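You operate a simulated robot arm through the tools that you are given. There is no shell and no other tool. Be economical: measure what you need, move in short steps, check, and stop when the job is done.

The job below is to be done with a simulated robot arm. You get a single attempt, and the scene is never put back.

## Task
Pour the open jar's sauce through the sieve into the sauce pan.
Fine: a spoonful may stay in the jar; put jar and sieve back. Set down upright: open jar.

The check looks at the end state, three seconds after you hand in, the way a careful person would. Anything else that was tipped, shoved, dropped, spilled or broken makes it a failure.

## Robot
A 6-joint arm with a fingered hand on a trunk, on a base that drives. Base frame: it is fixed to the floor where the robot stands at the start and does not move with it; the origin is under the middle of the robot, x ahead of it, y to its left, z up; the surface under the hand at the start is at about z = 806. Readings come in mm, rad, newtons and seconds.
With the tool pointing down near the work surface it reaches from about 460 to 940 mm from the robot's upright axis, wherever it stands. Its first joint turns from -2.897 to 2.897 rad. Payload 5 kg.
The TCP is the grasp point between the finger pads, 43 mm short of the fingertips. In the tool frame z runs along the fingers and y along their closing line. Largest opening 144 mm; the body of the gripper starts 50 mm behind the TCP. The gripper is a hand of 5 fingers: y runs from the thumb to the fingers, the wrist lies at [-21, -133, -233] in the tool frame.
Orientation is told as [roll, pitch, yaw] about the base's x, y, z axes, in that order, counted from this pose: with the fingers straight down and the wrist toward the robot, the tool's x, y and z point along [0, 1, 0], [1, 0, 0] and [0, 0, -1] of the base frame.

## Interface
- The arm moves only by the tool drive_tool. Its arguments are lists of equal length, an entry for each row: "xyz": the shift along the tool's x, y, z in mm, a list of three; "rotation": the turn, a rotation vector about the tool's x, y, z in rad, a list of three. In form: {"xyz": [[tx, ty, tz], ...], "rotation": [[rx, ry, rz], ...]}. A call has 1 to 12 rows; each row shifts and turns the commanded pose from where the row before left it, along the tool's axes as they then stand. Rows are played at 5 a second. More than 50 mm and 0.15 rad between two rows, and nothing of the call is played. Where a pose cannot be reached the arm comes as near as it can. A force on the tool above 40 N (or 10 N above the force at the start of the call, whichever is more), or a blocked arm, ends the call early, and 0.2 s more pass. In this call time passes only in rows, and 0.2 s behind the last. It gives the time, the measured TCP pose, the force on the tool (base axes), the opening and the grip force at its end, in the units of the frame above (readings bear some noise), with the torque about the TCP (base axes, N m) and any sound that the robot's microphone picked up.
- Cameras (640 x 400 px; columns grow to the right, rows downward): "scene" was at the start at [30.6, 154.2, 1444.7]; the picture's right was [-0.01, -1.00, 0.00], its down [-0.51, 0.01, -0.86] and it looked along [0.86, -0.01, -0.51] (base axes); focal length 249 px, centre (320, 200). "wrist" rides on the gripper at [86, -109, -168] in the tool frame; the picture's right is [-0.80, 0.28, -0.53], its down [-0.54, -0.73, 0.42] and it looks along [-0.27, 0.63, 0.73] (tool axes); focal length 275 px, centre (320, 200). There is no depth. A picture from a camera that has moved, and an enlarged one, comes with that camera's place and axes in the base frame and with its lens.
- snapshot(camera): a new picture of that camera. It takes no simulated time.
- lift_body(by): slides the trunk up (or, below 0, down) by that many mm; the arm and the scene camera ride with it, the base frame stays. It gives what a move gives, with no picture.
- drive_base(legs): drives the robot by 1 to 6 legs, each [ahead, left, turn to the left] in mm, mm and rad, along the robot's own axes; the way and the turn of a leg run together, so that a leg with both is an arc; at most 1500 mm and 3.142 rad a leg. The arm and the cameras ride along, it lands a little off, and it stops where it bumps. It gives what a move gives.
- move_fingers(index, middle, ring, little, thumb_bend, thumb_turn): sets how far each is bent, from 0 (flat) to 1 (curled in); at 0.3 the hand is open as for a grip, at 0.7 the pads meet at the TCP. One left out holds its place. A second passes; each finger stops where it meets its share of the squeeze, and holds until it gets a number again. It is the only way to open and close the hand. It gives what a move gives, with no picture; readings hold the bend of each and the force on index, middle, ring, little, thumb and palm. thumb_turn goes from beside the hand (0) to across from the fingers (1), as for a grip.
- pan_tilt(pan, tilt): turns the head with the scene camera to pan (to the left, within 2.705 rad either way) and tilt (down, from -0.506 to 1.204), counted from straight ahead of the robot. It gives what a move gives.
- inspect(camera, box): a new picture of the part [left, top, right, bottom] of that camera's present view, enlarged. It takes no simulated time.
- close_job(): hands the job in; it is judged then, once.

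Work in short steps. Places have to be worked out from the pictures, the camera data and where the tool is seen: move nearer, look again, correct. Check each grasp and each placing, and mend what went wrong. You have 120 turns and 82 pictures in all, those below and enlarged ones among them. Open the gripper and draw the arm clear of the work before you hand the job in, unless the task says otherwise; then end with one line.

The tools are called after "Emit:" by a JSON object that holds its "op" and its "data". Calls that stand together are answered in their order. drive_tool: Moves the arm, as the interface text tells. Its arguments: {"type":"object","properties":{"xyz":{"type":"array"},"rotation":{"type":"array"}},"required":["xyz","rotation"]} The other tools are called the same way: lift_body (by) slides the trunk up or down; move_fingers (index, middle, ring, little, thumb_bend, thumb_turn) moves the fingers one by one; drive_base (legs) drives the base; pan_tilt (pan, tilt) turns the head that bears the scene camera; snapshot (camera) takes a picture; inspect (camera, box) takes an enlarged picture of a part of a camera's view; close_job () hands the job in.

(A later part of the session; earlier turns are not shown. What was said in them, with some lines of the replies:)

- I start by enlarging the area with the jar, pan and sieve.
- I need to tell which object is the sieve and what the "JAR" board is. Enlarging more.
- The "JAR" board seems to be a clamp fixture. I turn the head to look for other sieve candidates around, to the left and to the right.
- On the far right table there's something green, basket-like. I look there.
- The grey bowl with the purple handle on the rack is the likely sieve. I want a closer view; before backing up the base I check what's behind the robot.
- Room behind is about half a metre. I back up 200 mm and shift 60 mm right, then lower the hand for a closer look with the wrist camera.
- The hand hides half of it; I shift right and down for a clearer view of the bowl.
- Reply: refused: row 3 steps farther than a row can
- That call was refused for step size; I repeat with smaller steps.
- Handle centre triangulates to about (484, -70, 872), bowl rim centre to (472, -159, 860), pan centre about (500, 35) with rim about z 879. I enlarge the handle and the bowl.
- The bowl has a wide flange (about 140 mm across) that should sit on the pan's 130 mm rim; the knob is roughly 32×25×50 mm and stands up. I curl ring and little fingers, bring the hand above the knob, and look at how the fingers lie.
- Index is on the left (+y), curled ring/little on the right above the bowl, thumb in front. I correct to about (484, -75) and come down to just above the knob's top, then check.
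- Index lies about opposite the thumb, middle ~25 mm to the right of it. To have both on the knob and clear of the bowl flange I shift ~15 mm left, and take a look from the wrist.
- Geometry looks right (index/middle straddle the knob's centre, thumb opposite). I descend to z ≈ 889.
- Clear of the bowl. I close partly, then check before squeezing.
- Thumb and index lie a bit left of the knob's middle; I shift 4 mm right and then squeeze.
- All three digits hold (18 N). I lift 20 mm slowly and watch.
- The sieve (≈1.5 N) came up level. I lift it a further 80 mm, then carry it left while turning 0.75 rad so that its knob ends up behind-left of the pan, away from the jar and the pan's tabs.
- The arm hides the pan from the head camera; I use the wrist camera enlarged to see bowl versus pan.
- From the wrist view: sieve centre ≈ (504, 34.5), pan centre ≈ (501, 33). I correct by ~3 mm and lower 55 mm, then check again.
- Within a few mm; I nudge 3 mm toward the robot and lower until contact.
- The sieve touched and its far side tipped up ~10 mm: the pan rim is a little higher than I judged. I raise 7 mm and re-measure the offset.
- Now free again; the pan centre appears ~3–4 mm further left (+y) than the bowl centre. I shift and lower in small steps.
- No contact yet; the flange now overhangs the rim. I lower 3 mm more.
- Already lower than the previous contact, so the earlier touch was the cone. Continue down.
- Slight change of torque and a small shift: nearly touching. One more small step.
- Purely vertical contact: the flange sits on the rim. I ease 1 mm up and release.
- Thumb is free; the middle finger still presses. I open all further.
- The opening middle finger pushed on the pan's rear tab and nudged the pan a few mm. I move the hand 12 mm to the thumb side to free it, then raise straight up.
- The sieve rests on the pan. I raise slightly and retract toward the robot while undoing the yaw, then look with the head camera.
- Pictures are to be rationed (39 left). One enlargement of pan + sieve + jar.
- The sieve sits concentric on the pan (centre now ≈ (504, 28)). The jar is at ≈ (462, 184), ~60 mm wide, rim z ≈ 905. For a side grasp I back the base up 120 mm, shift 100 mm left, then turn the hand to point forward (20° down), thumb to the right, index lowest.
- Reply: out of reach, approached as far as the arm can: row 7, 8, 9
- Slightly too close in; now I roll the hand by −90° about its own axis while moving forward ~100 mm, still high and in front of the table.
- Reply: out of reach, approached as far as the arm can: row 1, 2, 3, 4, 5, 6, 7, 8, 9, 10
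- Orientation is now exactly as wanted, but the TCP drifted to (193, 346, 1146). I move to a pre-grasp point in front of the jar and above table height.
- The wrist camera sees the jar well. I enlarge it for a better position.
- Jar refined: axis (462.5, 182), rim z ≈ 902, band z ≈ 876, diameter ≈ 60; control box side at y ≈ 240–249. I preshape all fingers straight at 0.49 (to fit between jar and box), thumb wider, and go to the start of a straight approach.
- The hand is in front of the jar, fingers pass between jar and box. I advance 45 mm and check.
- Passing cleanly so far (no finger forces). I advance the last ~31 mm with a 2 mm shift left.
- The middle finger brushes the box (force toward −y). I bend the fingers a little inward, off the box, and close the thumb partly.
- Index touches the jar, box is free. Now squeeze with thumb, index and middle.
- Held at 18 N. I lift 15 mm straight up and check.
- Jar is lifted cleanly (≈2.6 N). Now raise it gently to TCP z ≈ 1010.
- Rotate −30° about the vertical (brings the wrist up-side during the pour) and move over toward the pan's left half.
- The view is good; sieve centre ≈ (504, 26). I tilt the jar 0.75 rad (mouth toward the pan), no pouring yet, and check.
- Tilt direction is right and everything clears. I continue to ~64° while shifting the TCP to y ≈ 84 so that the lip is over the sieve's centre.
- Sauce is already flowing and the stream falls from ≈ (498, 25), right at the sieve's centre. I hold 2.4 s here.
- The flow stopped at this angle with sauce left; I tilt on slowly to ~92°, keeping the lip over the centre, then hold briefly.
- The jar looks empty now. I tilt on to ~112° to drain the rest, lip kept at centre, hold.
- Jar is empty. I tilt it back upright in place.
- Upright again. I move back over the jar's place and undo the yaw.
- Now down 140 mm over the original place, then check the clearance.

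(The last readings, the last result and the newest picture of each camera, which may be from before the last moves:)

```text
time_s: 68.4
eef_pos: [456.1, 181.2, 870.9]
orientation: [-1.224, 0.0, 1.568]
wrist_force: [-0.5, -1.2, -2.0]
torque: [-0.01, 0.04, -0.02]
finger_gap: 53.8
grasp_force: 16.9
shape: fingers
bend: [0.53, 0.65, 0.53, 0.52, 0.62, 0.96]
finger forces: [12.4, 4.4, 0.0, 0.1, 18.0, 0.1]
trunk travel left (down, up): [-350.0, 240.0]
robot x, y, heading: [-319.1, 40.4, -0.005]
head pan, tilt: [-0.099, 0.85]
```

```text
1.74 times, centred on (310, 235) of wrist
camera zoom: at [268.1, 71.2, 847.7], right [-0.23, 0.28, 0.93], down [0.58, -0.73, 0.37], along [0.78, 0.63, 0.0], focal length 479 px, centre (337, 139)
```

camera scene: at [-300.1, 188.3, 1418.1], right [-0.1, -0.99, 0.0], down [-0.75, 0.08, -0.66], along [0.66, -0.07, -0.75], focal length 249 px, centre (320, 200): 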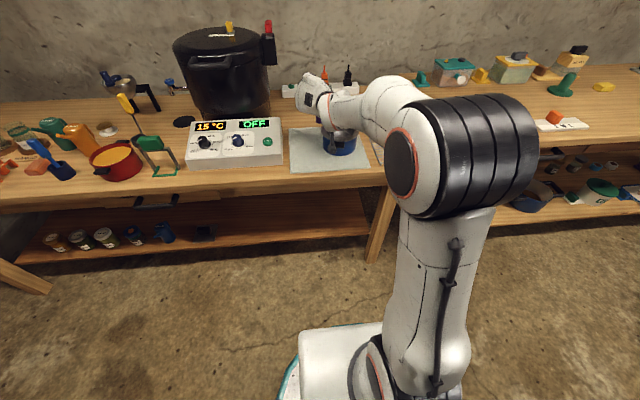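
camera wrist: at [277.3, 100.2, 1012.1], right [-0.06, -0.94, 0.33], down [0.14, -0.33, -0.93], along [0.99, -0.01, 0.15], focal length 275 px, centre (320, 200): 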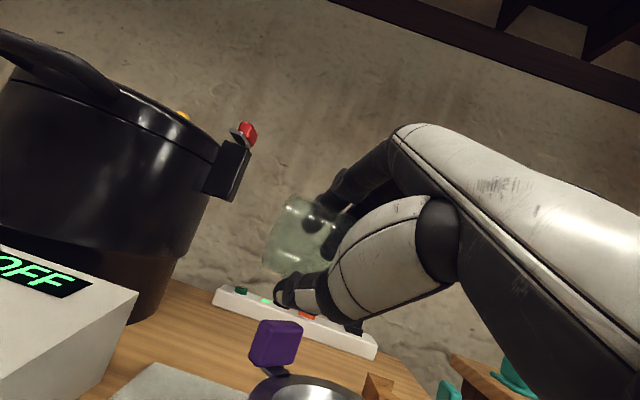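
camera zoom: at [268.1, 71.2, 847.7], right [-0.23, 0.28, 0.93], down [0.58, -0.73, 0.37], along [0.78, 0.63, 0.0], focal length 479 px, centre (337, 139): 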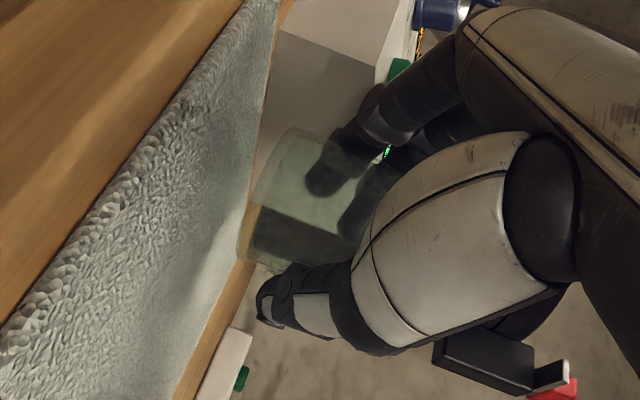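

Aligned. Lower 15 mm, then in fine steps until contact.

Emit:
{"op": "drive_tool", "data": {"xyz": [[5.6, -1, 2], [5.6, 0, 2], [2.8, 0, 1], [1.4, 0, 0.5]], "rotation": [[0, 0, 0], [0, 0, 0], [0, 0, 0], [0, 0, 0]]}}

Emit:
{"op": "drive_tool", "data": {"xyz": [[1.4, 0, 0.5]], "rotation": [[0, 0, 0]]}}

```text
time_s: 69.4
eef_pos: [455.9, 178.4, 856.3]
orientation: [-1.221, 0.0, 1.57]
wrist_force: [0.0, 1.0, -0.7]
torque: [-0.04, -0.01, -0.02]
finger_gap: 54.3
grasp_force: 17.1
shape: fingers
bend: [0.53, 0.65, 0.53, 0.52, 0.62, 0.96]
finger forces: [12.4, 4.5, 0.1, 0.0, 17.9, 0.0]
trunk travel left (down, up): [-350.0, 240.0]
robot x, y, heading: [-323.3, 39.6, -0.005]
head pan, tilt: [-0.099, 0.85]
```

```text
time_s: 69.8
eef_pos: [457.2, 178.7, 853.1]
orientation: [-1.22, 0.0, 1.568]
wrist_force: [0.8, 0.0, -1.9]
torque: [0.02, 0.01, -0.02]
finger_gap: 54.4
grasp_force: 16.9
shape: fingers
bend: [0.53, 0.65, 0.53, 0.52, 0.62, 0.96]
finger forces: [12.4, 4.4, 0.0, 0.1, 18.0, 0.0]
trunk travel left (down, up): [-350.0, 240.0]
robot x, y, heading: [-317.7, 42.3, -0.006]
head pan, tilt: [-0.099, 0.85]
```

Emit:
{"op": "drive_tool", "data": {"xyz": [[1.4, 0, 0.5]], "rotation": [[0, 0, 0]]}}

Emit:
{"op": "drive_tool", "data": {"xyz": [[1, 0, 0.35]], "rotation": [[0, 0, 0]]}}

```text
time_s: 70.2
eef_pos: [454.4, 178.3, 853.6]
orientation: [-1.224, 0.0, 1.568]
wrist_force: [0.8, 1.1, 0.9]
torque: [0.01, 0.01, -0.02]
finger_gap: 54.1
grasp_force: 18.4
shape: fingers
bend: [0.53, 0.65, 0.53, 0.52, 0.62, 0.97]
finger forces: [12.7, 5.6, 0.1, 0.1, 17.9, 0.0]
trunk travel left (down, up): [-350.0, 240.0]
robot x, y, heading: [-318.8, 38.7, -0.001]
head pan, tilt: [-0.099, 0.85]
```

```text
time_s: 70.6
eef_pos: [456.3, 178.2, 852.3]
orientation: [-1.223, 0.0, 1.569]
wrist_force: [1.7, 1.5, 3.7]
torque: [-0.02, 0.05, 0.02]
finger_gap: 54.0
grasp_force: 19.1
shape: fingers
bend: [0.53, 0.65, 0.53, 0.52, 0.62, 0.97]
finger forces: [12.9, 6.7, 0.0, 0.1, 17.8, 0.0]
trunk travel left (down, up): [-350.0, 240.0]
robot x, y, heading: [-316.4, 37.7, -0.004]
head pan, tilt: [-0.099, 0.85]
```

The jar stands on the mat (upward contact force 3.7 N). I release: thumb wide, fingers just off the jar (not back into the box).

Emit:
{"op": "move_fingers", "data": {"index": 0.51, "middle": 0.52, "ring": 0.52, "little": 0.52, "thumb_bend": 0.42}}

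Emit:
{"op": "inspect", "data": {"camera": "wrist", "box": [190, 120, 430, 350]}}

```text
time_s: 71.6
eef_pos: [455.9, 177.6, 851.1]
orientation: [-1.221, -0.002, 1.569]
wrist_force: [0.8, -0.1, -1.0]
torque: [-0.01, 0.0, 0.0]
finger_gap: 91.0
grasp_force: 0.0
shape: fingers
bend: [0.51, 0.52, 0.52, 0.52, 0.42, 0.97]
finger forces: [0.2, 0.0, 0.0, 0.1, 0.0, 0.1]
trunk travel left (down, up): [-350.0, 240.0]
robot x, y, heading: [-321.5, 38.8, -0.004]
head pan, tilt: [-0.099, 0.85]
```

```text
1.74 times, centred on (310, 235) of wrist
camera zoom: at [268.4, 68.8, 828.5], right [-0.23, 0.28, 0.93], down [0.58, -0.73, 0.36], along [0.78, 0.63, 0.0], focal length 479 px, centre (337, 139)
```

zoom: 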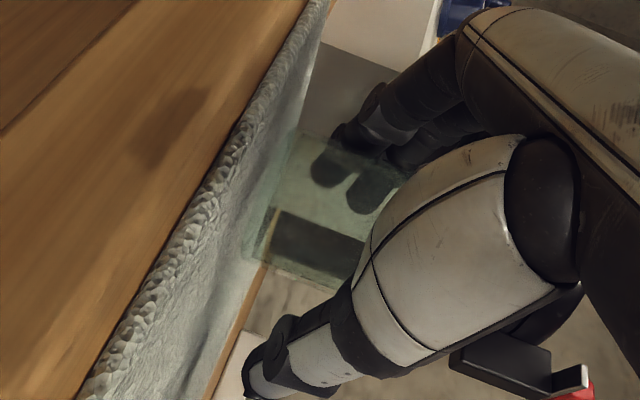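

Released, jar stands. I withdraw straight back along the hand's axis.

Emit:
{"op": "drive_tool", "data": {"xyz": [[0, 1.5, -10], [0, 0, -15], [0, 0, -20], [0, 0, -25], [0, 0, -25], [0, 0, -25]], "rotation": [[0, 0, 0], [0, 0, 0], [0, 0, 0], [0, 0, 0], [0, 0, 0], [0, 0, 0]]}}

Emit:
{"op": "snapshot", "data": {"camera": "wrist"}}

```text
time_s: 73.0
eef_pos: [342.7, 179.3, 892.9]
orientation: [-1.222, 0.002, 1.57]
wrist_force: [-0.3, -0.1, 0.0]
torque: [0.02, 0.03, 0.0]
finger_gap: 91.0
grasp_force: 0.0
shape: fingers
bend: [0.51, 0.52, 0.52, 0.52, 0.42, 0.97]
finger forces: [0.1, 0.1, 0.0, 0.0, 0.1, 0.0]
trunk travel left (down, up): [-350.0, 240.0]
robot x, y, heading: [-321.3, 39.0, -0.001]
head pan, tilt: [-0.099, 0.85]
```

```text
16 pictures are left
camera wrist: at [155.5, 70.3, 869.7], right [-0.23, 0.28, 0.93], down [0.58, -0.73, 0.36], along [0.78, 0.63, 0.0], focal length 275 px, centre (320, 200)
```

wrist: 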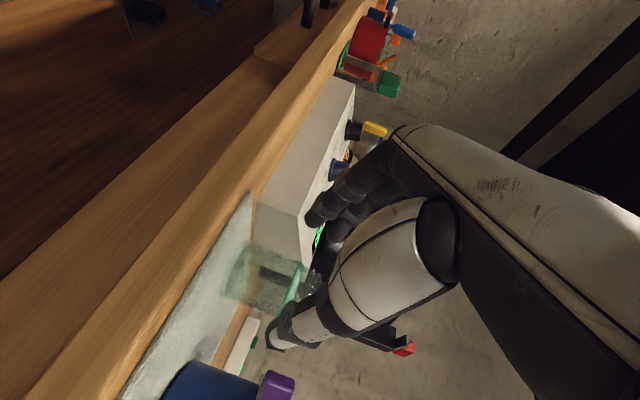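

Jar stands well. Next I raise the hand and turn it back to pointing down for the sieve.

Emit:
{"op": "drive_tool", "data": {"xyz": [[-35, 0, -12.8], [-35, 0, -12.8], [-35, 0, -12.8], [-35, 0, -12.8], [-15, 0, -5.5]], "rotation": [[0, 0, 0], [0, 0, 0], [0, 0, 0], [0, 0, 0], [0, 0, 0]]}}

Emit:
{"op": "drive_tool", "data": {"xyz": [[0, 0, 0], [0, 0, 0], [0, 0, 0], [0, 0, 0], [0, 0, 0], [0, 0, 0], [0, 0, 0], [0, 0, 0], [0, 0, 0], [0, 0, 0], [0, 0, 0], [0, 0, 0]], "rotation": [[0, 0, 0.131], [0, 0, 0.131], [0, 0, 0.131], [0, 0, 0.131], [0, 0, 0.131], [0, 0, 0.131], [0, 0, 0.131], [0, 0, 0.131], [0, 0, 0.131], [0, 0, 0.131], [0, 0, 0.131], [0, 0, 0.13]]}}

Emit:
{"op": "drive_tool", "data": {"xyz": [[0, 0, 0], [0, 0, 0], [0, 0, 0], [0, 0, 0], [0, 0, 0], [0, 0, 0], [0, 0, 0], [0, 0, 0], [0, 0, 0]], "rotation": [[0.136, 0, 0], [0.136, 0, 0], [0.136, 0, 0], [0.136, 0, 0], [0.136, 0, 0], [0.136, 0, 0], [0.136, 0, 0], [0.136, 0, 0], [0.134, 0, 0]]}}

```text
time_s: 74.2
eef_pos: [343.8, 178.1, 1059.2]
orientation: [-1.222, -0.001, 1.569]
wrist_force: [-0.4, -0.7, 0.8]
torque: [-0.01, 0.03, 0.04]
finger_gap: 90.9
grasp_force: 0.0
shape: fingers
bend: [0.51, 0.52, 0.52, 0.52, 0.42, 0.98]
finger forces: [0.0, 0.0, 0.0, 0.0, 0.0, 0.1]
trunk travel left (down, up): [-350.0, 240.0]
robot x, y, heading: [-319.6, 39.2, -0.006]
head pan, tilt: [-0.099, 0.85]
```

```text
time_s: 76.8
eef_pos: [344.3, 179.3, 1057.7]
orientation: [0.008, -1.225, -0.013]
wrist_force: [0.5, 0.4, 0.1]
torque: [0.01, 0.0, 0.04]
finger_gap: 90.8
grasp_force: 0.0
shape: fingers
bend: [0.51, 0.52, 0.52, 0.52, 0.42, 0.98]
finger forces: [0.1, 0.1, 0.0, 0.0, 0.1, 0.0]
trunk travel left (down, up): [-350.0, 240.0]
robot x, y, heading: [-320.1, 42.0, -0.003]
head pan, tilt: [-0.099, 0.85]
```

```text
time_s: 78.8
eef_pos: [334.2, 197.7, 1035.7]
orientation: [-0.019, -0.168, -0.021]
wrist_force: [0.2, 0.1, 0.7]
torque: [0.05, -0.02, 0.01]
finger_gap: 90.9
grasp_force: 0.0
shape: fingers
bend: [0.51, 0.52, 0.52, 0.52, 0.42, 0.97]
finger forces: [0.0, 0.1, 0.0, 0.0, 0.0, 0.0]
out of reach, approached as far as the arm can: row 8, 9
trunk travel left (down, up): [-350.0, 240.0]
robot x, y, heading: [-316.8, 42.3, -0.004]
head pan, tilt: [-0.099, 0.85]
```

The last bit of pitch was not reached in this arm configuration (0.17 rad left). I try combining the remaining pitch with the yaw needed for the sieve while moving forward.

Emit:
{"op": "drive_tool", "data": {"xyz": [[0, 20, -5], [0, 20, -5], [0, 20, -5], [0, 10, 0], [0, 0, 0], [0, 0, 0]], "rotation": [[0, 0, 0.14], [0, 0, 0.14], [0, 0, 0.14], [0, 0, 0.14], [0, 0, 0.14], [0, 0, 0.14]]}}

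```text
time_s: 80.2
eef_pos: [399.3, 186.1, 1060.7]
orientation: [0.113, -0.127, -0.872]
wrist_force: [0.0, 0.1, 0.4]
torque: [0.01, -0.01, 0.01]
finger_gap: 90.9
grasp_force: 0.0
shape: fingers
bend: [0.51, 0.52, 0.52, 0.52, 0.42, 0.97]
finger forces: [0.1, 0.0, 0.0, 0.1, 0.1, 0.1]
trunk travel left (down, up): [-350.0, 240.0]
robot x, y, heading: [-318.4, 39.7, -0.004]
head pan, tilt: [-0.099, 0.85]
```

That works. I correct the remaining tilt and drive the base back to where the sieve was handled earlier (hand rides at z ≈ 1060, clear of all).

Emit:
{"op": "drive_tool", "data": {"xyz": [[0, 0, 0], [0, 0, 0]], "rotation": [[0.062, -0.0575, 0], [0.062, -0.0575, 0.02]]}}

Emit:
{"op": "drive_base", "data": {"legs": [[120, -100, 0]]}}

Emit:
{"op": "snapshot", "data": {"camera": "wrist"}}

```text
time_s: 80.8
eef_pos: [398.8, 184.1, 1059.0]
orientation: [0.086, -0.102, -0.865]
wrist_force: [-0.3, 0.3, -0.6]
torque: [0.02, 0.01, 0.02]
finger_gap: 90.9
grasp_force: 0.1
shape: fingers
bend: [0.51, 0.52, 0.52, 0.52, 0.42, 0.97]
finger forces: [0.0, 0.0, 0.0, 0.0, 0.1, 0.1]
out of reach, approached as far as the arm can: row 2
trunk travel left (down, up): [-350.0, 240.0]
robot x, y, heading: [-318.3, 41.2, -0.004]
head pan, tilt: [-0.099, 0.85]
```

```text
time_s: 82.2
eef_pos: [517.1, 83.6, 1060.2]
orientation: [0.084, -0.103, -0.866]
wrist_force: [0.1, 0.9, 0.1]
torque: [0.0, -0.01, -0.02]
finger_gap: 91.0
grasp_force: 0.0
shape: fingers
bend: [0.51, 0.52, 0.52, 0.52, 0.42, 0.97]
finger forces: [0.1, 0.0, 0.0, 0.0, 0.1, 0.1]
trunk travel left (down, up): [-350.0, 240.0]
robot x, y, heading: [-198.4, -56.2, -0.004]
head pan, tilt: [-0.099, 0.85]
```

```text
15 pictures are left
camera wrist: at [489.2, 225.5, 1223.2], right [-0.49, -0.72, 0.49], down [-0.82, 0.19, -0.54], along [0.3, -0.67, -0.68], focal length 275 px, centre (320, 200)
```

wrist: 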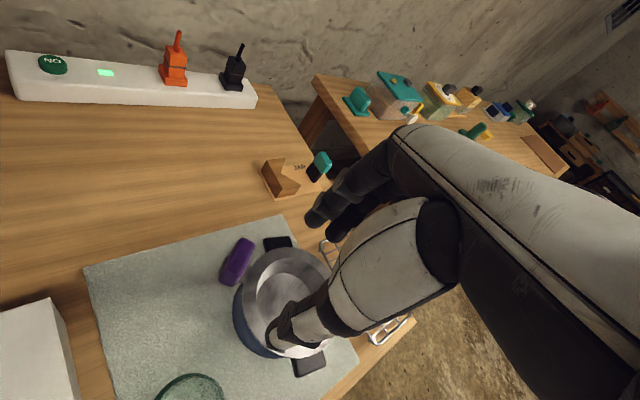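

The sieve looks empty of sauce. Knob now ≈ (577, 86), the pan's rear tab ≈ (591, 8). I preshape the hand (narrow, so the middle finger stays clear of that tab), move above the knob and try to remove the residual tilt.

Emit:
{"op": "move_fingers", "data": {"index": 0.53, "middle": 0.55, "ring": 1.0, "little": 1.0, "thumb_bend": 0.42}}

Emit:
{"op": "drive_tool", "data": {"xyz": [[23.5, 17, 0], [23.5, 17, 0], [0, 0, 0], [0, 0, 0]], "rotation": [[0, 0, 0], [0, 0, 0], [0.051, -0.042, 0], [0.051, -0.042, 0.016]]}}

```text
time_s: 83.2
eef_pos: [517.6, 84.2, 1059.7]
orientation: [0.085, -0.102, -0.865]
wrist_force: [-0.1, -0.2, 0.0]
torque: [-0.02, 0.02, 0.01]
finger_gap: 87.2
grasp_force: 0.0
shape: fingers
bend: [0.53, 0.55, 1.0, 1.0, 0.42, 0.97]
finger forces: [0.1, 0.1, 0.0, 0.1, 0.1, 0.0]
trunk travel left (down, up): [-350.0, 240.0]
robot x, y, heading: [-202.5, -60.0, -0.007]
head pan, tilt: [-0.099, 0.85]
```

```text
time_s: 84.2
eef_pos: [565.8, 83.8, 1052.8]
orientation: [0.093, -0.118, -0.861]
wrist_force: [-1.3, -0.5, 0.2]
torque: [0.01, 0.03, 0.0]
finger_gap: 87.7
grasp_force: 0.1
shape: fingers
bend: [0.53, 0.55, 1.0, 1.0, 0.42, 0.97]
finger forces: [0.0, 0.1, 0.0, 0.0, 0.0, 0.0]
out of reach, approached as far as the arm can: row 1, 2, 3, 4
trunk travel left (down, up): [-350.0, 240.0]
robot x, y, heading: [-204.4, -62.6, -0.005]
head pan, tilt: [-0.099, 0.85]
```

The residual tilt comes from a wrist limit that grows when reaching farther out. Raising the trunk (forearm points more downward) should free it: trunk +150, then tool down again and re-level.

Emit:
{"op": "lift_body", "data": {"by": 150}}

Emit:
{"op": "drive_tool", "data": {"xyz": [[0, 0, 30], [0, 0, 30], [0, 0, 30], [0, 0, 30], [0, 0, 0], [0, 0, 0], [0, 0, 0]], "rotation": [[0, 0, 0], [0, 0, 0], [0, 0, 0], [0, 0, 0], [0.038, -0.032, 0], [0.038, -0.032, 0.008], [0.038, -0.032, 0.008]]}}

```text
time_s: 85.9
eef_pos: [566.6, 84.0, 1202.7]
orientation: [0.093, -0.12, -0.863]
wrist_force: [0.2, 0.2, 0.4]
torque: [-0.02, 0.01, -0.03]
finger_gap: 87.4
grasp_force: 0.0
shape: fingers
bend: [0.53, 0.55, 1.0, 1.0, 0.42, 0.97]
finger forces: [0.1, 0.0, 0.1, 0.0, 0.1, 0.0]
trunk travel left (down, up): [-500.0, 90.0]
robot x, y, heading: [-205.0, -59.1, -0.005]
head pan, tilt: [-0.099, 0.85]
```

```text
time_s: 87.5
eef_pos: [582.7, 80.2, 1084.8]
orientation: [0.028, -0.043, -0.866]
wrist_force: [0.5, -0.7, 0.0]
torque: [0.01, 0.0, 0.0]
finger_gap: 87.4
grasp_force: 0.1
shape: fingers
bend: [0.53, 0.55, 1.0, 1.0, 0.42, 0.97]
finger forces: [0.0, 0.0, 0.0, 0.0, 0.0, 0.1]
out of reach, approached as far as the arm can: row 7
trunk travel left (down, up): [-500.0, 90.0]
robot x, y, heading: [-201.3, -58.7, -0.0]
head pan, tilt: [-0.099, 0.85]
```

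That works. Lower 100 mm more, shift onto the knob and remove the last tilt.

Emit:
{"op": "drive_tool", "data": {"xyz": [[0, -5.5, 25], [-0.8, -5.4, 25], [0, 0, 25], [0, 0, 25], [0, 0, 0]], "rotation": [[0, 0, 0], [0, 0, 0], [0.0215, -0.014, 0], [0.0215, -0.014, 0], [0, 0, 0.015]]}}

Emit:
{"op": "inspect", "data": {"camera": "wrist", "box": [180, 180, 440, 400]}}

```text
time_s: 88.7
eef_pos: [579.9, 87.9, 984.1]
orientation: [0.001, 0.0, -0.878]
wrist_force: [0.3, 0.3, 0.3]
torque: [-0.03, -0.04, -0.01]
finger_gap: 87.2
grasp_force: 0.0
shape: fingers
bend: [0.53, 0.55, 1.0, 1.0, 0.42, 0.97]
finger forces: [0.0, 0.0, 0.1, 0.0, 0.0, 0.0]
trunk travel left (down, up): [-500.0, 90.0]
robot x, y, heading: [-199.0, -59.0, -0.0]
head pan, tilt: [-0.099, 0.85]
```

```text
1.82 times, centred on (310, 290) of wrist
camera zoom: at [576.2, 224.5, 1153.4], right [-0.43, -0.73, 0.53], down [-0.88, 0.21, -0.42], along [0.19, -0.65, -0.73], focal length 500 px, centre (338, 36)
```

zoom: 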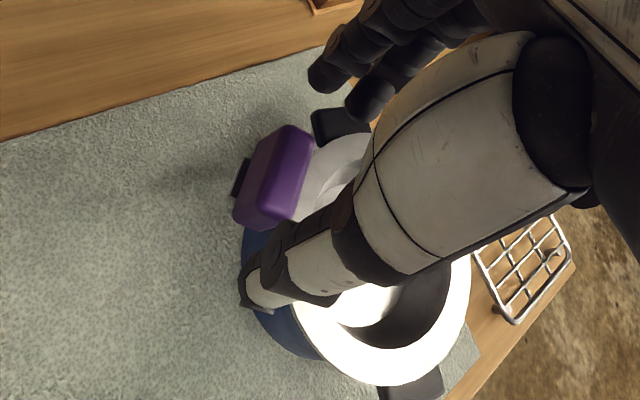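

Level and just above the knob, which is at ≈ (575, 87). I shift 4.5 mm and descend to z ≈ 917.

Emit:
{"op": "drive_tool", "data": {"xyz": [[-2.8, -3.6, 0], [0, 0, 20], [0, 0, 20], [0, 0, 17], [0, 0, 10]], "rotation": [[0, 0, 0], [0, 0, 0], [0, 0, 0], [0, 0, 0], [0, 0, 0]]}}

Emit:
{"op": "inspect", "data": {"camera": "wrist", "box": [220, 180, 440, 370]}}

```text
time_s: 89.9
eef_pos: [575.8, 87.4, 917.5]
orientation: [0.0, 0.002, -0.88]
wrist_force: [0.5, 0.8, 0.7]
torque: [-0.01, 0.02, -0.02]
finger_gap: 87.2
grasp_force: 0.1
shape: fingers
bend: [0.53, 0.55, 1.0, 1.0, 0.42, 0.97]
finger forces: [0.0, 0.0, 0.0, 0.0, 0.0, 0.0]
trunk travel left (down, up): [-500.0, 90.0]
robot x, y, heading: [-200.1, -61.6, -0.001]
head pan, tilt: [-0.099, 0.85]
```

```text
2.11 times, centred on (330, 275) of wrist
camera zoom: at [572.0, 225.3, 1085.6], right [-0.43, -0.73, 0.53], down [-0.88, 0.21, -0.42], along [0.19, -0.65, -0.73], focal length 580 px, centre (299, 42)
```

zoom: 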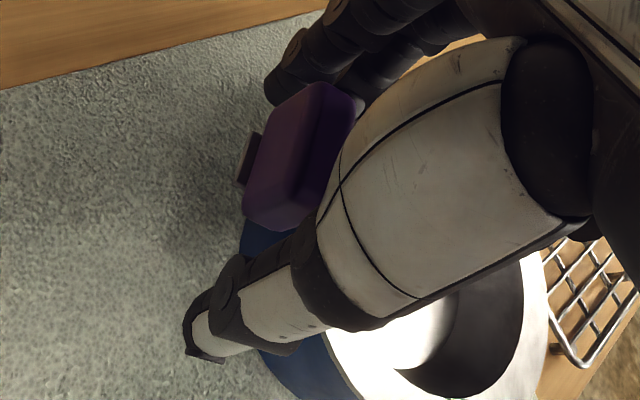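

No contact while descending. I close on the knob.

Emit:
{"op": "move_fingers", "data": {"index": 0.72, "middle": 0.72, "thumb_bend": 0.72}}

Emit:
{"op": "drive_tool", "data": {"xyz": [[0, 0, -4], [0, 0, -6], [0, 0, -10]], "rotation": [[0, 0, 0], [0, 0, 0], [0, 0, 0]]}}

Emit:
{"op": "inspect", "data": {"camera": "wrist", "box": [220, 180, 480, 400]}}

```text
time_s: 90.9
eef_pos: [576.7, 87.8, 917.5]
orientation: [0.0, 0.002, -0.881]
wrist_force: [1.6, -0.6, 0.4]
torque: [-0.04, -0.11, 0.17]
finger_gap: 48.4
grasp_force: 20.5
shape: fingers
bend: [0.61, 0.66, 1.0, 1.0, 0.61, 0.97]
finger forces: [10.5, 10.3, 0.0, 0.0, 19.6, 0.1]
trunk travel left (down, up): [-500.0, 90.0]
robot x, y, heading: [-201.1, -59.6, -0.004]
head pan, tilt: [-0.099, 0.85]
```

```text
time_s: 91.7
eef_pos: [574.4, 88.4, 938.0]
orientation: [0.001, 0.0, -0.88]
wrist_force: [-0.8, -0.5, -1.1]
torque: [0.01, -0.05, -0.03]
finger_gap: 48.1
grasp_force: 18.6
shape: fingers
bend: [0.61, 0.66, 1.0, 1.0, 0.62, 0.96]
finger forces: [10.8, 7.9, 0.1, 0.0, 18.8, 0.1]
trunk travel left (down, up): [-500.0, 90.0]
robot x, y, heading: [-202.5, -62.9, -0.001]
head pan, tilt: [-0.099, 0.85]
```

```text
1.82 times, centred on (350, 290) of wrist
camera zoom: at [571.0, 225.6, 1106.5], right [-0.43, -0.73, 0.53], down [-0.88, 0.21, -0.42], along [0.19, -0.65, -0.73], focal length 500 px, centre (266, 36)
```

zoom: 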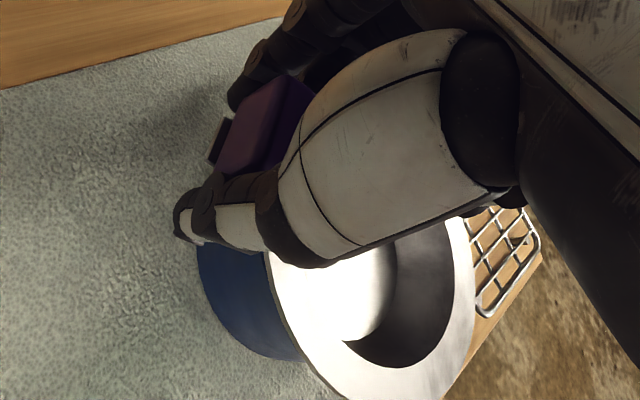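

The sieve is lifted, level. I raise it 52 mm more, carry it back to the rack along the reverse path, turning 0.8 rad back.

Emit:
{"op": "drive_tool", "data": {"xyz": [[0, 0, -13], [0, 0, -13], [0, 0, -13], [0, 0, -13]], "rotation": [[0, 0, 0], [0, 0, 0], [0, 0, 0], [0, 0, 0]]}}

Emit:
{"op": "drive_tool", "data": {"xyz": [[-16.9, 6.6, 0], [-17.4, 5.2, 0], [-17.7, 3.8, 0], [-18, 2.4, 0], [-18.1, 0.9, 0], [-18.1, -0.5, 0], [-18, -2, 0], [-17.8, -3.4, 0], [-17.5, -4.8, 0], [-17, -6.2, 0]], "rotation": [[0, 0, -0.08], [0, 0, -0.08], [0, 0, -0.08], [0, 0, -0.08], [0, 0, -0.08], [0, 0, -0.08], [0, 0, -0.08], [0, 0, -0.08], [0, 0, -0.08], [0, 0, -0.08]]}}

Emit:
{"op": "snapshot", "data": {"camera": "scene"}}

```text
time_s: 92.7
eef_pos: [574.2, 87.5, 988.9]
orientation: [0.0, 0.0, -0.881]
wrist_force: [0.0, -0.7, -1.4]
torque: [0.04, -0.06, 0.02]
finger_gap: 48.6
grasp_force: 18.9
shape: fingers
bend: [0.61, 0.66, 1.0, 1.0, 0.62, 0.96]
finger forces: [10.9, 7.9, 0.1, 0.0, 18.9, 0.0]
trunk travel left (down, up): [-500.0, 90.0]
robot x, y, heading: [-202.0, -63.8, -0.002]
head pan, tilt: [-0.099, 0.85]
```

```text
time_s: 94.9
eef_pos: [479.0, -48.2, 970.0]
orientation: [-0.023, -0.021, -0.099]
wrist_force: [0.3, 0.2, 0.0]
torque: [0.08, -0.02, 0.01]
finger_gap: 48.1
grasp_force: 19.0
shape: fingers
bend: [0.61, 0.67, 1.0, 1.0, 0.62, 0.96]
finger forces: [10.9, 8.2, 0.1, 0.0, 18.9, 0.1]
out of reach, approached as far as the arm can: row 9, 10
trunk travel left (down, up): [-500.0, 90.0]
robot x, y, heading: [-202.0, -60.5, 0.0]
head pan, tilt: [-0.099, 0.85]
```

```text
11 pictures are left
camera scene: at [-182.4, 87.7, 1568.2], right [-0.1, -0.99, 0.0], down [-0.75, 0.08, -0.66], along [0.66, -0.07, -0.75], focal length 249 px, centre (320, 200)
```

scene: 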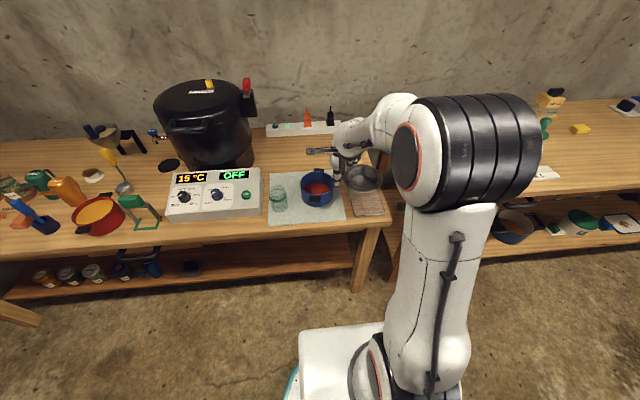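

Sauce is in the pan. The arm again hit its wrist limit near the end; I'll use base and trunk for the remaining motion. First an enlarged look at sieve versus rack.

Emit:
{"op": "inspect", "data": {"camera": "scene", "box": [260, 130, 420, 230]}}

```text
4.00 times, centred on (340, 180) of scene
camera zoom: at [-182.4, 87.7, 1568.2], right [-0.1, -0.99, 0.0], down [-0.75, 0.08, -0.66], along [0.66, -0.07, -0.75], focal length 997 px, centre (240, 280)
```

zoom: 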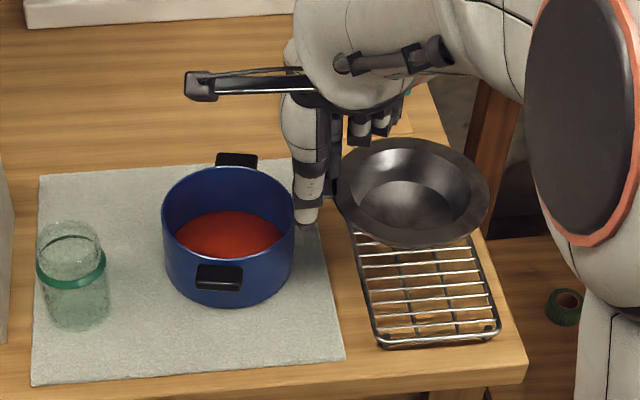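

Sieve centre is ≈ (461, -136); its old place is (472, -159). I drive the base +11/−22 mm and lower the trunk 62 mm.

Emit:
{"op": "drive_base", "data": {"legs": [[11, -22, 0]]}}

Emit:
{"op": "lift_body", "data": {"by": -60}}

Emit:
{"op": "inspect", "data": {"camera": "scene", "box": [290, 130, 410, 220]}}

```text
time_s: 95.7
eef_pos: [489.7, -72.1, 969.4]
orientation: [-0.026, -0.019, -0.099]
wrist_force: [0.0, -0.5, -1.4]
torque: [0.07, 0.01, 0.01]
finger_gap: 48.2
grasp_force: 19.3
shape: fingers
bend: [0.61, 0.67, 1.0, 1.0, 0.62, 0.96]
finger forces: [10.9, 8.3, 0.1, 0.1, 18.9, 0.0]
trunk travel left (down, up): [-500.0, 90.0]
robot x, y, heading: [-192.7, -80.2, -0.003]
head pan, tilt: [-0.099, 0.85]
```

```text
time_s: 96.7
eef_pos: [488.8, -71.0, 909.2]
orientation: [-0.023, -0.02, -0.099]
wrist_force: [-0.3, -0.4, -1.4]
torque: [0.09, -0.04, 0.03]
finger_gap: 48.3
grasp_force: 18.7
shape: fingers
bend: [0.61, 0.67, 1.0, 1.0, 0.62, 0.96]
finger forces: [11.0, 8.2, 0.1, 0.0, 18.7, 0.0]
trunk travel left (down, up): [-440.0, 150.0]
robot x, y, heading: [-192.4, -82.6, -0.005]
head pan, tilt: [-0.099, 0.85]
```

```text
4.44 times, centred on (350, 175) of scene
camera zoom: at [-171.5, 65.8, 1508.1], right [-0.1, -0.99, 0.0], down [-0.75, 0.08, -0.66], along [0.66, -0.07, -0.75], focal length 1108 px, centre (187, 311)
```

zoom: 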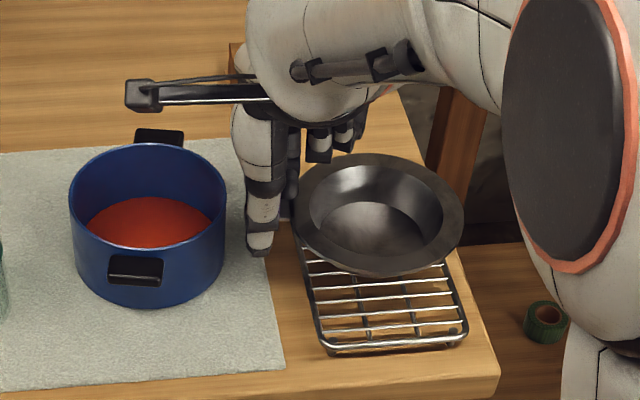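

Well placed over the rack. Lower the trunk 14 mm, then fine steps.

Emit:
{"op": "lift_body", "data": {"by": -14}}

Emit:
{"op": "lift_body", "data": {"by": -2.5}}

```text
time_s: 97.4
eef_pos: [489.6, -69.9, 895.3]
orientation: [-0.024, -0.021, -0.099]
wrist_force: [0.6, 0.3, -0.7]
torque: [0.06, -0.02, -0.01]
finger_gap: 48.1
grasp_force: 18.9
shape: fingers
bend: [0.61, 0.67, 1.0, 1.0, 0.62, 0.96]
finger forces: [10.9, 8.2, 0.1, 0.1, 18.6, 0.0]
trunk travel left (down, up): [-426.0, 164.0]
robot x, y, heading: [-188.3, -84.0, -0.004]
head pan, tilt: [-0.099, 0.85]
```

```text
time_s: 97.9
eef_pos: [489.1, -70.4, 892.6]
orientation: [-0.024, -0.019, -0.1]
wrist_force: [-0.2, 0.2, -1.2]
torque: [0.03, -0.01, 0.02]
finger_gap: 48.0
grasp_force: 19.1
shape: fingers
bend: [0.61, 0.67, 1.0, 1.0, 0.62, 0.96]
finger forces: [11.0, 8.1, 0.0, 0.0, 18.7, 0.0]
trunk travel left (down, up): [-424.0, 166.0]
robot x, y, heading: [-190.5, -82.9, -0.003]
head pan, tilt: [-0.099, 0.85]
```

Torque is falling, nearly touching; continue.

Emit:
{"op": "lift_body", "data": {"by": -2}}

Emit:
{"op": "lift_body", "data": {"by": -2}}

```text
time_s: 98.4
eef_pos: [490.2, -69.4, 890.7]
orientation: [-0.025, -0.018, -0.1]
wrist_force: [0.0, 0.4, -0.5]
torque: [0.06, 0.01, -0.02]
finger_gap: 48.1
grasp_force: 18.9
shape: fingers
bend: [0.61, 0.67, 1.0, 1.0, 0.62, 0.96]
finger forces: [10.8, 8.3, 0.1, 0.0, 18.7, 0.1]
trunk travel left (down, up): [-422.0, 168.0]
robot x, y, heading: [-187.4, -83.3, 0.001]
head pan, tilt: [-0.099, 0.85]
```

```text
time_s: 98.9
eef_pos: [490.0, -71.6, 888.1]
orientation: [-0.024, -0.019, -0.099]
wrist_force: [0.5, -0.7, -1.9]
torque: [0.04, 0.01, 0.05]
finger_gap: 48.0
grasp_force: 19.0
shape: fingers
bend: [0.61, 0.67, 1.0, 1.0, 0.62, 0.96]
finger forces: [10.8, 8.2, 0.0, 0.0, 18.7, 0.1]
trunk travel left (down, up): [-420.0, 170.0]
robot x, y, heading: [-188.7, -82.8, -0.003]
head pan, tilt: [-0.099, 0.85]
```

Emit:
{"op": "lift_body", "data": {"by": -2}}

Emit:
{"op": "lift_body", "data": {"by": -2}}

Emit:
{"op": "inspect", "data": {"camera": "scene", "box": [310, 140, 400, 210]}}

```text
time_s: 99.4
eef_pos: [489.1, -70.4, 887.1]
orientation: [-0.023, -0.019, -0.1]
wrist_force: [0.2, -0.2, -0.8]
torque: [0.04, -0.02, -0.03]
finger_gap: 48.3
grasp_force: 19.2
shape: fingers
bend: [0.61, 0.67, 1.0, 1.0, 0.62, 0.96]
finger forces: [10.9, 8.3, 0.0, 0.1, 18.7, 0.1]
trunk travel left (down, up): [-418.0, 172.0]
robot x, y, heading: [-185.1, -80.0, -0.001]
head pan, tilt: [-0.099, 0.85]
```

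```text
time_s: 100.0
eef_pos: [490.2, -70.8, 885.7]
orientation: [-0.024, -0.021, -0.099]
wrist_force: [1.0, 0.8, 1.3]
torque: [0.0, -0.02, 0.02]
finger_gap: 48.2
grasp_force: 19.1
shape: fingers
bend: [0.61, 0.67, 1.0, 1.0, 0.62, 0.96]
finger forces: [10.8, 8.7, 0.0, 0.0, 18.9, 0.0]
trunk travel left (down, up): [-416.0, 174.0]
robot x, y, heading: [-189.3, -81.7, -0.002]
head pan, tilt: [-0.099, 0.85]
```

```text
5.71 times, centred on (355, 175) of scene
camera zoom: at [-171.5, 65.9, 1483.6], right [-0.1, -0.99, 0.0], down [-0.75, 0.08, -0.66], along [0.66, -0.07, -0.75], focal length 1425 px, centre (120, 343)
```

zoom: 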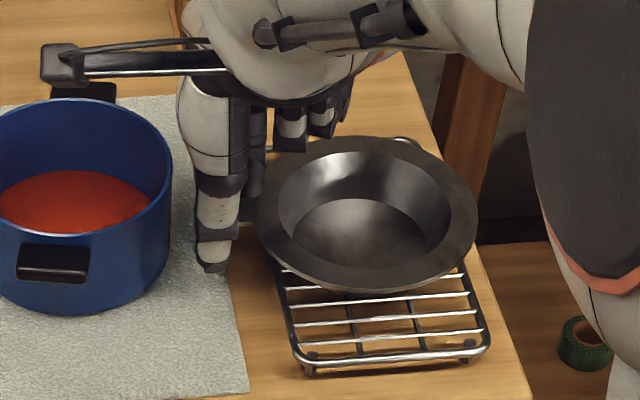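

Contact now. One more 1.5 mm to load it, then release.

Emit:
{"op": "lift_body", "data": {"by": -1.5}}

Emit:
{"op": "move_fingers", "data": {"index": 0.55, "middle": 0.58, "thumb_bend": 0.55}}

Emit:
{"op": "move_fingers", "data": {"index": 0.42, "middle": 0.42, "thumb_bend": 0.42}}

Emit:
{"op": "inspect", "data": {"camera": "scene", "box": [310, 140, 400, 210]}}

```text
time_s: 100.5
eef_pos: [490.1, -71.2, 884.6]
orientation: [-0.024, -0.02, -0.1]
wrist_force: [1.0, 1.6, 3.3]
torque: [0.02, -0.05, 0.0]
finger_gap: 48.4
grasp_force: 19.5
shape: fingers
bend: [0.61, 0.67, 1.0, 1.0, 0.62, 0.96]
finger forces: [11.0, 9.1, 0.1, 0.0, 18.8, 0.0]
trunk travel left (down, up): [-414.0, 176.0]
robot x, y, heading: [-187.9, -78.9, -0.01]
head pan, tilt: [-0.099, 0.85]
```

```text
time_s: 101.5
eef_pos: [488.6, -71.5, 884.4]
orientation: [-0.025, -0.019, -0.1]
wrist_force: [0.2, -0.6, 0.2]
torque: [0.01, 0.0, 0.0]
finger_gap: 60.6
grasp_force: 0.1
shape: fingers
bend: [0.55, 0.57, 1.0, 1.0, 0.55, 0.97]
finger forces: [0.0, 0.0, 0.0, 0.1, 0.1, 0.0]
trunk travel left (down, up): [-414.0, 176.0]
robot x, y, heading: [-189.4, -81.2, -0.002]
head pan, tilt: [-0.099, 0.85]
```

```text
time_s: 102.5
eef_pos: [488.3, -70.8, 883.3]
orientation: [-0.025, -0.02, -0.1]
wrist_force: [-0.5, -0.3, 0.1]
torque: [0.0, -0.04, 0.01]
finger_gap: 107.0
grasp_force: 0.0
shape: fingers
bend: [0.42, 0.42, 1.0, 1.0, 0.42, 0.97]
finger forces: [0.0, 0.0, 0.0, 0.0, 0.0, 0.1]
trunk travel left (down, up): [-414.0, 176.0]
robot x, y, heading: [-188.5, -82.1, -0.006]
head pan, tilt: [-0.099, 0.85]
```

```text
5.71 times, centred on (355, 175) of scene
camera zoom: at [-171.4, 65.9, 1482.1], right [-0.1, -0.99, 0.0], down [-0.75, 0.08, -0.66], along [0.66, -0.07, -0.75], focal length 1425 px, centre (120, 343)
```

zoom: 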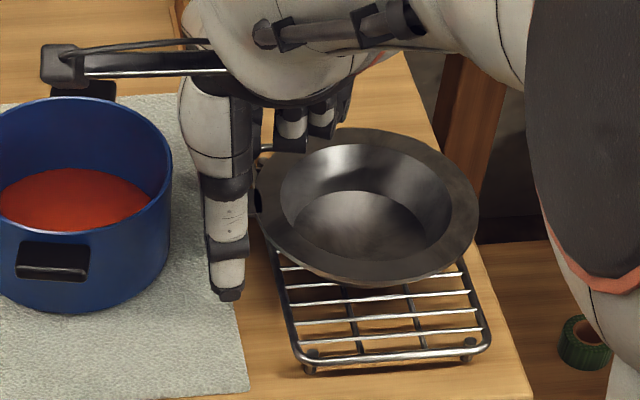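

Released without force. I raise the hand straight up with the trunk.

Emit:
{"op": "lift_body", "data": {"by": 120}}

Emit:
{"op": "inspect", "data": {"camera": "scene", "box": [290, 140, 410, 230]}}

```text
time_s: 104.0
eef_pos: [489.0, -70.3, 1003.1]
orientation: [-0.025, -0.019, -0.101]
wrist_force: [-0.6, 0.8, -0.1]
torque: [0.02, 0.02, 0.0]
finger_gap: 106.8
grasp_force: 0.0
shape: fingers
bend: [0.42, 0.42, 1.0, 1.0, 0.42, 0.97]
finger forces: [0.0, 0.0, 0.0, 0.0, 0.0, 0.1]
trunk travel left (down, up): [-534.0, 56.0]
robot x, y, heading: [-192.7, -81.2, 0.002]
head pan, tilt: [-0.099, 0.85]
```

```text
4.44 times, centred on (350, 185) of scene
camera zoom: at [-171.3, 65.9, 1602.0], right [-0.1, -0.99, 0.0], down [-0.75, 0.08, -0.66], along [0.66, -0.07, -0.75], focal length 1108 px, centre (187, 267)
```

zoom: 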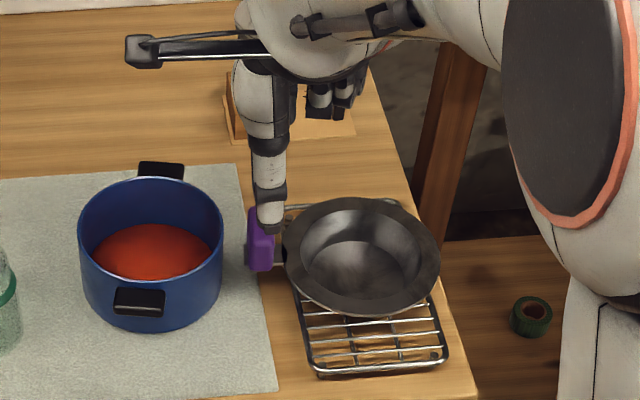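

The sieve is back on its rack, standing upright. I back off with the base to draw the arm clear, open the hand, and take a final look.

Emit:
{"op": "drive_base", "data": {"legs": [[-250, 0, 0]]}}

Emit:
{"op": "move_fingers", "data": {"index": 0.3, "middle": 0.3, "ring": 0.3, "little": 0.3, "thumb_bend": 0.3}}

Emit:
{"op": "inspect", "data": {"camera": "scene", "box": [230, 70, 430, 200]}}

```text
time_s: 105.8
eef_pos: [241.2, -69.4, 1002.9]
orientation: [-0.024, -0.02, -0.099]
wrist_force: [1.1, -0.5, 0.0]
torque: [0.01, 0.0, 0.01]
finger_gap: 107.1
grasp_force: 0.1
shape: fingers
bend: [0.42, 0.42, 1.0, 1.0, 0.42, 0.97]
finger forces: [0.0, 0.0, 0.0, 0.0, 0.0, 0.0]
trunk travel left (down, up): [-534.0, 56.0]
robot x, y, heading: [-435.1, -77.5, -0.0]
head pan, tilt: [-0.099, 0.85]
```

```text
time_s: 106.8
eef_pos: [240.6, -68.3, 1003.0]
orientation: [-0.025, -0.018, -0.099]
wrist_force: [0.3, -0.4, -0.3]
torque: [0.0, 0.02, 0.0]
finger_gap: 148.9
grasp_force: 0.0
shape: fingers
bend: [0.3, 0.3, 0.3, 0.3, 0.3, 0.97]
finger forces: [0.0, 0.0, 0.0, 0.0, 0.0, 0.0]
trunk travel left (down, up): [-534.0, 56.0]
robot x, y, heading: [-436.7, -79.4, -0.003]
head pan, tilt: [-0.099, 0.85]
```

```text
3.08 times, centred on (330, 135) of scene
camera zoom: at [-419.4, 66.7, 1602.1], right [-0.1, -0.99, 0.0], down [-0.75, 0.08, -0.66], along [0.66, -0.07, -0.75], focal length 767 px, centre (289, 400)
```

zoom: 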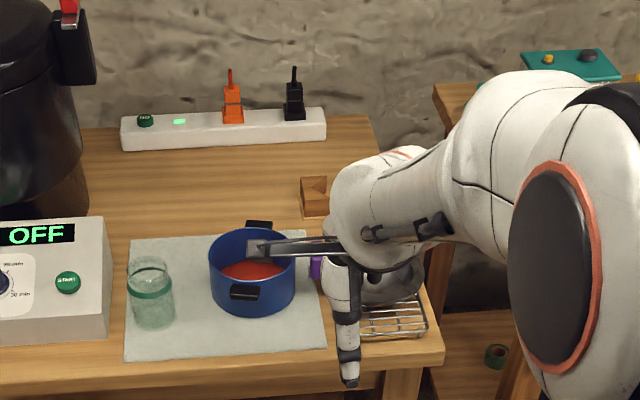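

Sauce is in the pan, the empty jar stands upright on its spot, the sieve is on its rack, the mat is clean, and the open hand is clear. Handing in.

Emit:
{"op": "close_job", "data": {}}

```text
The job is handed in.
```

The job is handed in: the sauce went through the sieve into the pan, the jar is upright in its old spot, the sieve is back on its rack, and I saw no spills, though my finger nudged the pan about 5 mm on the mat.
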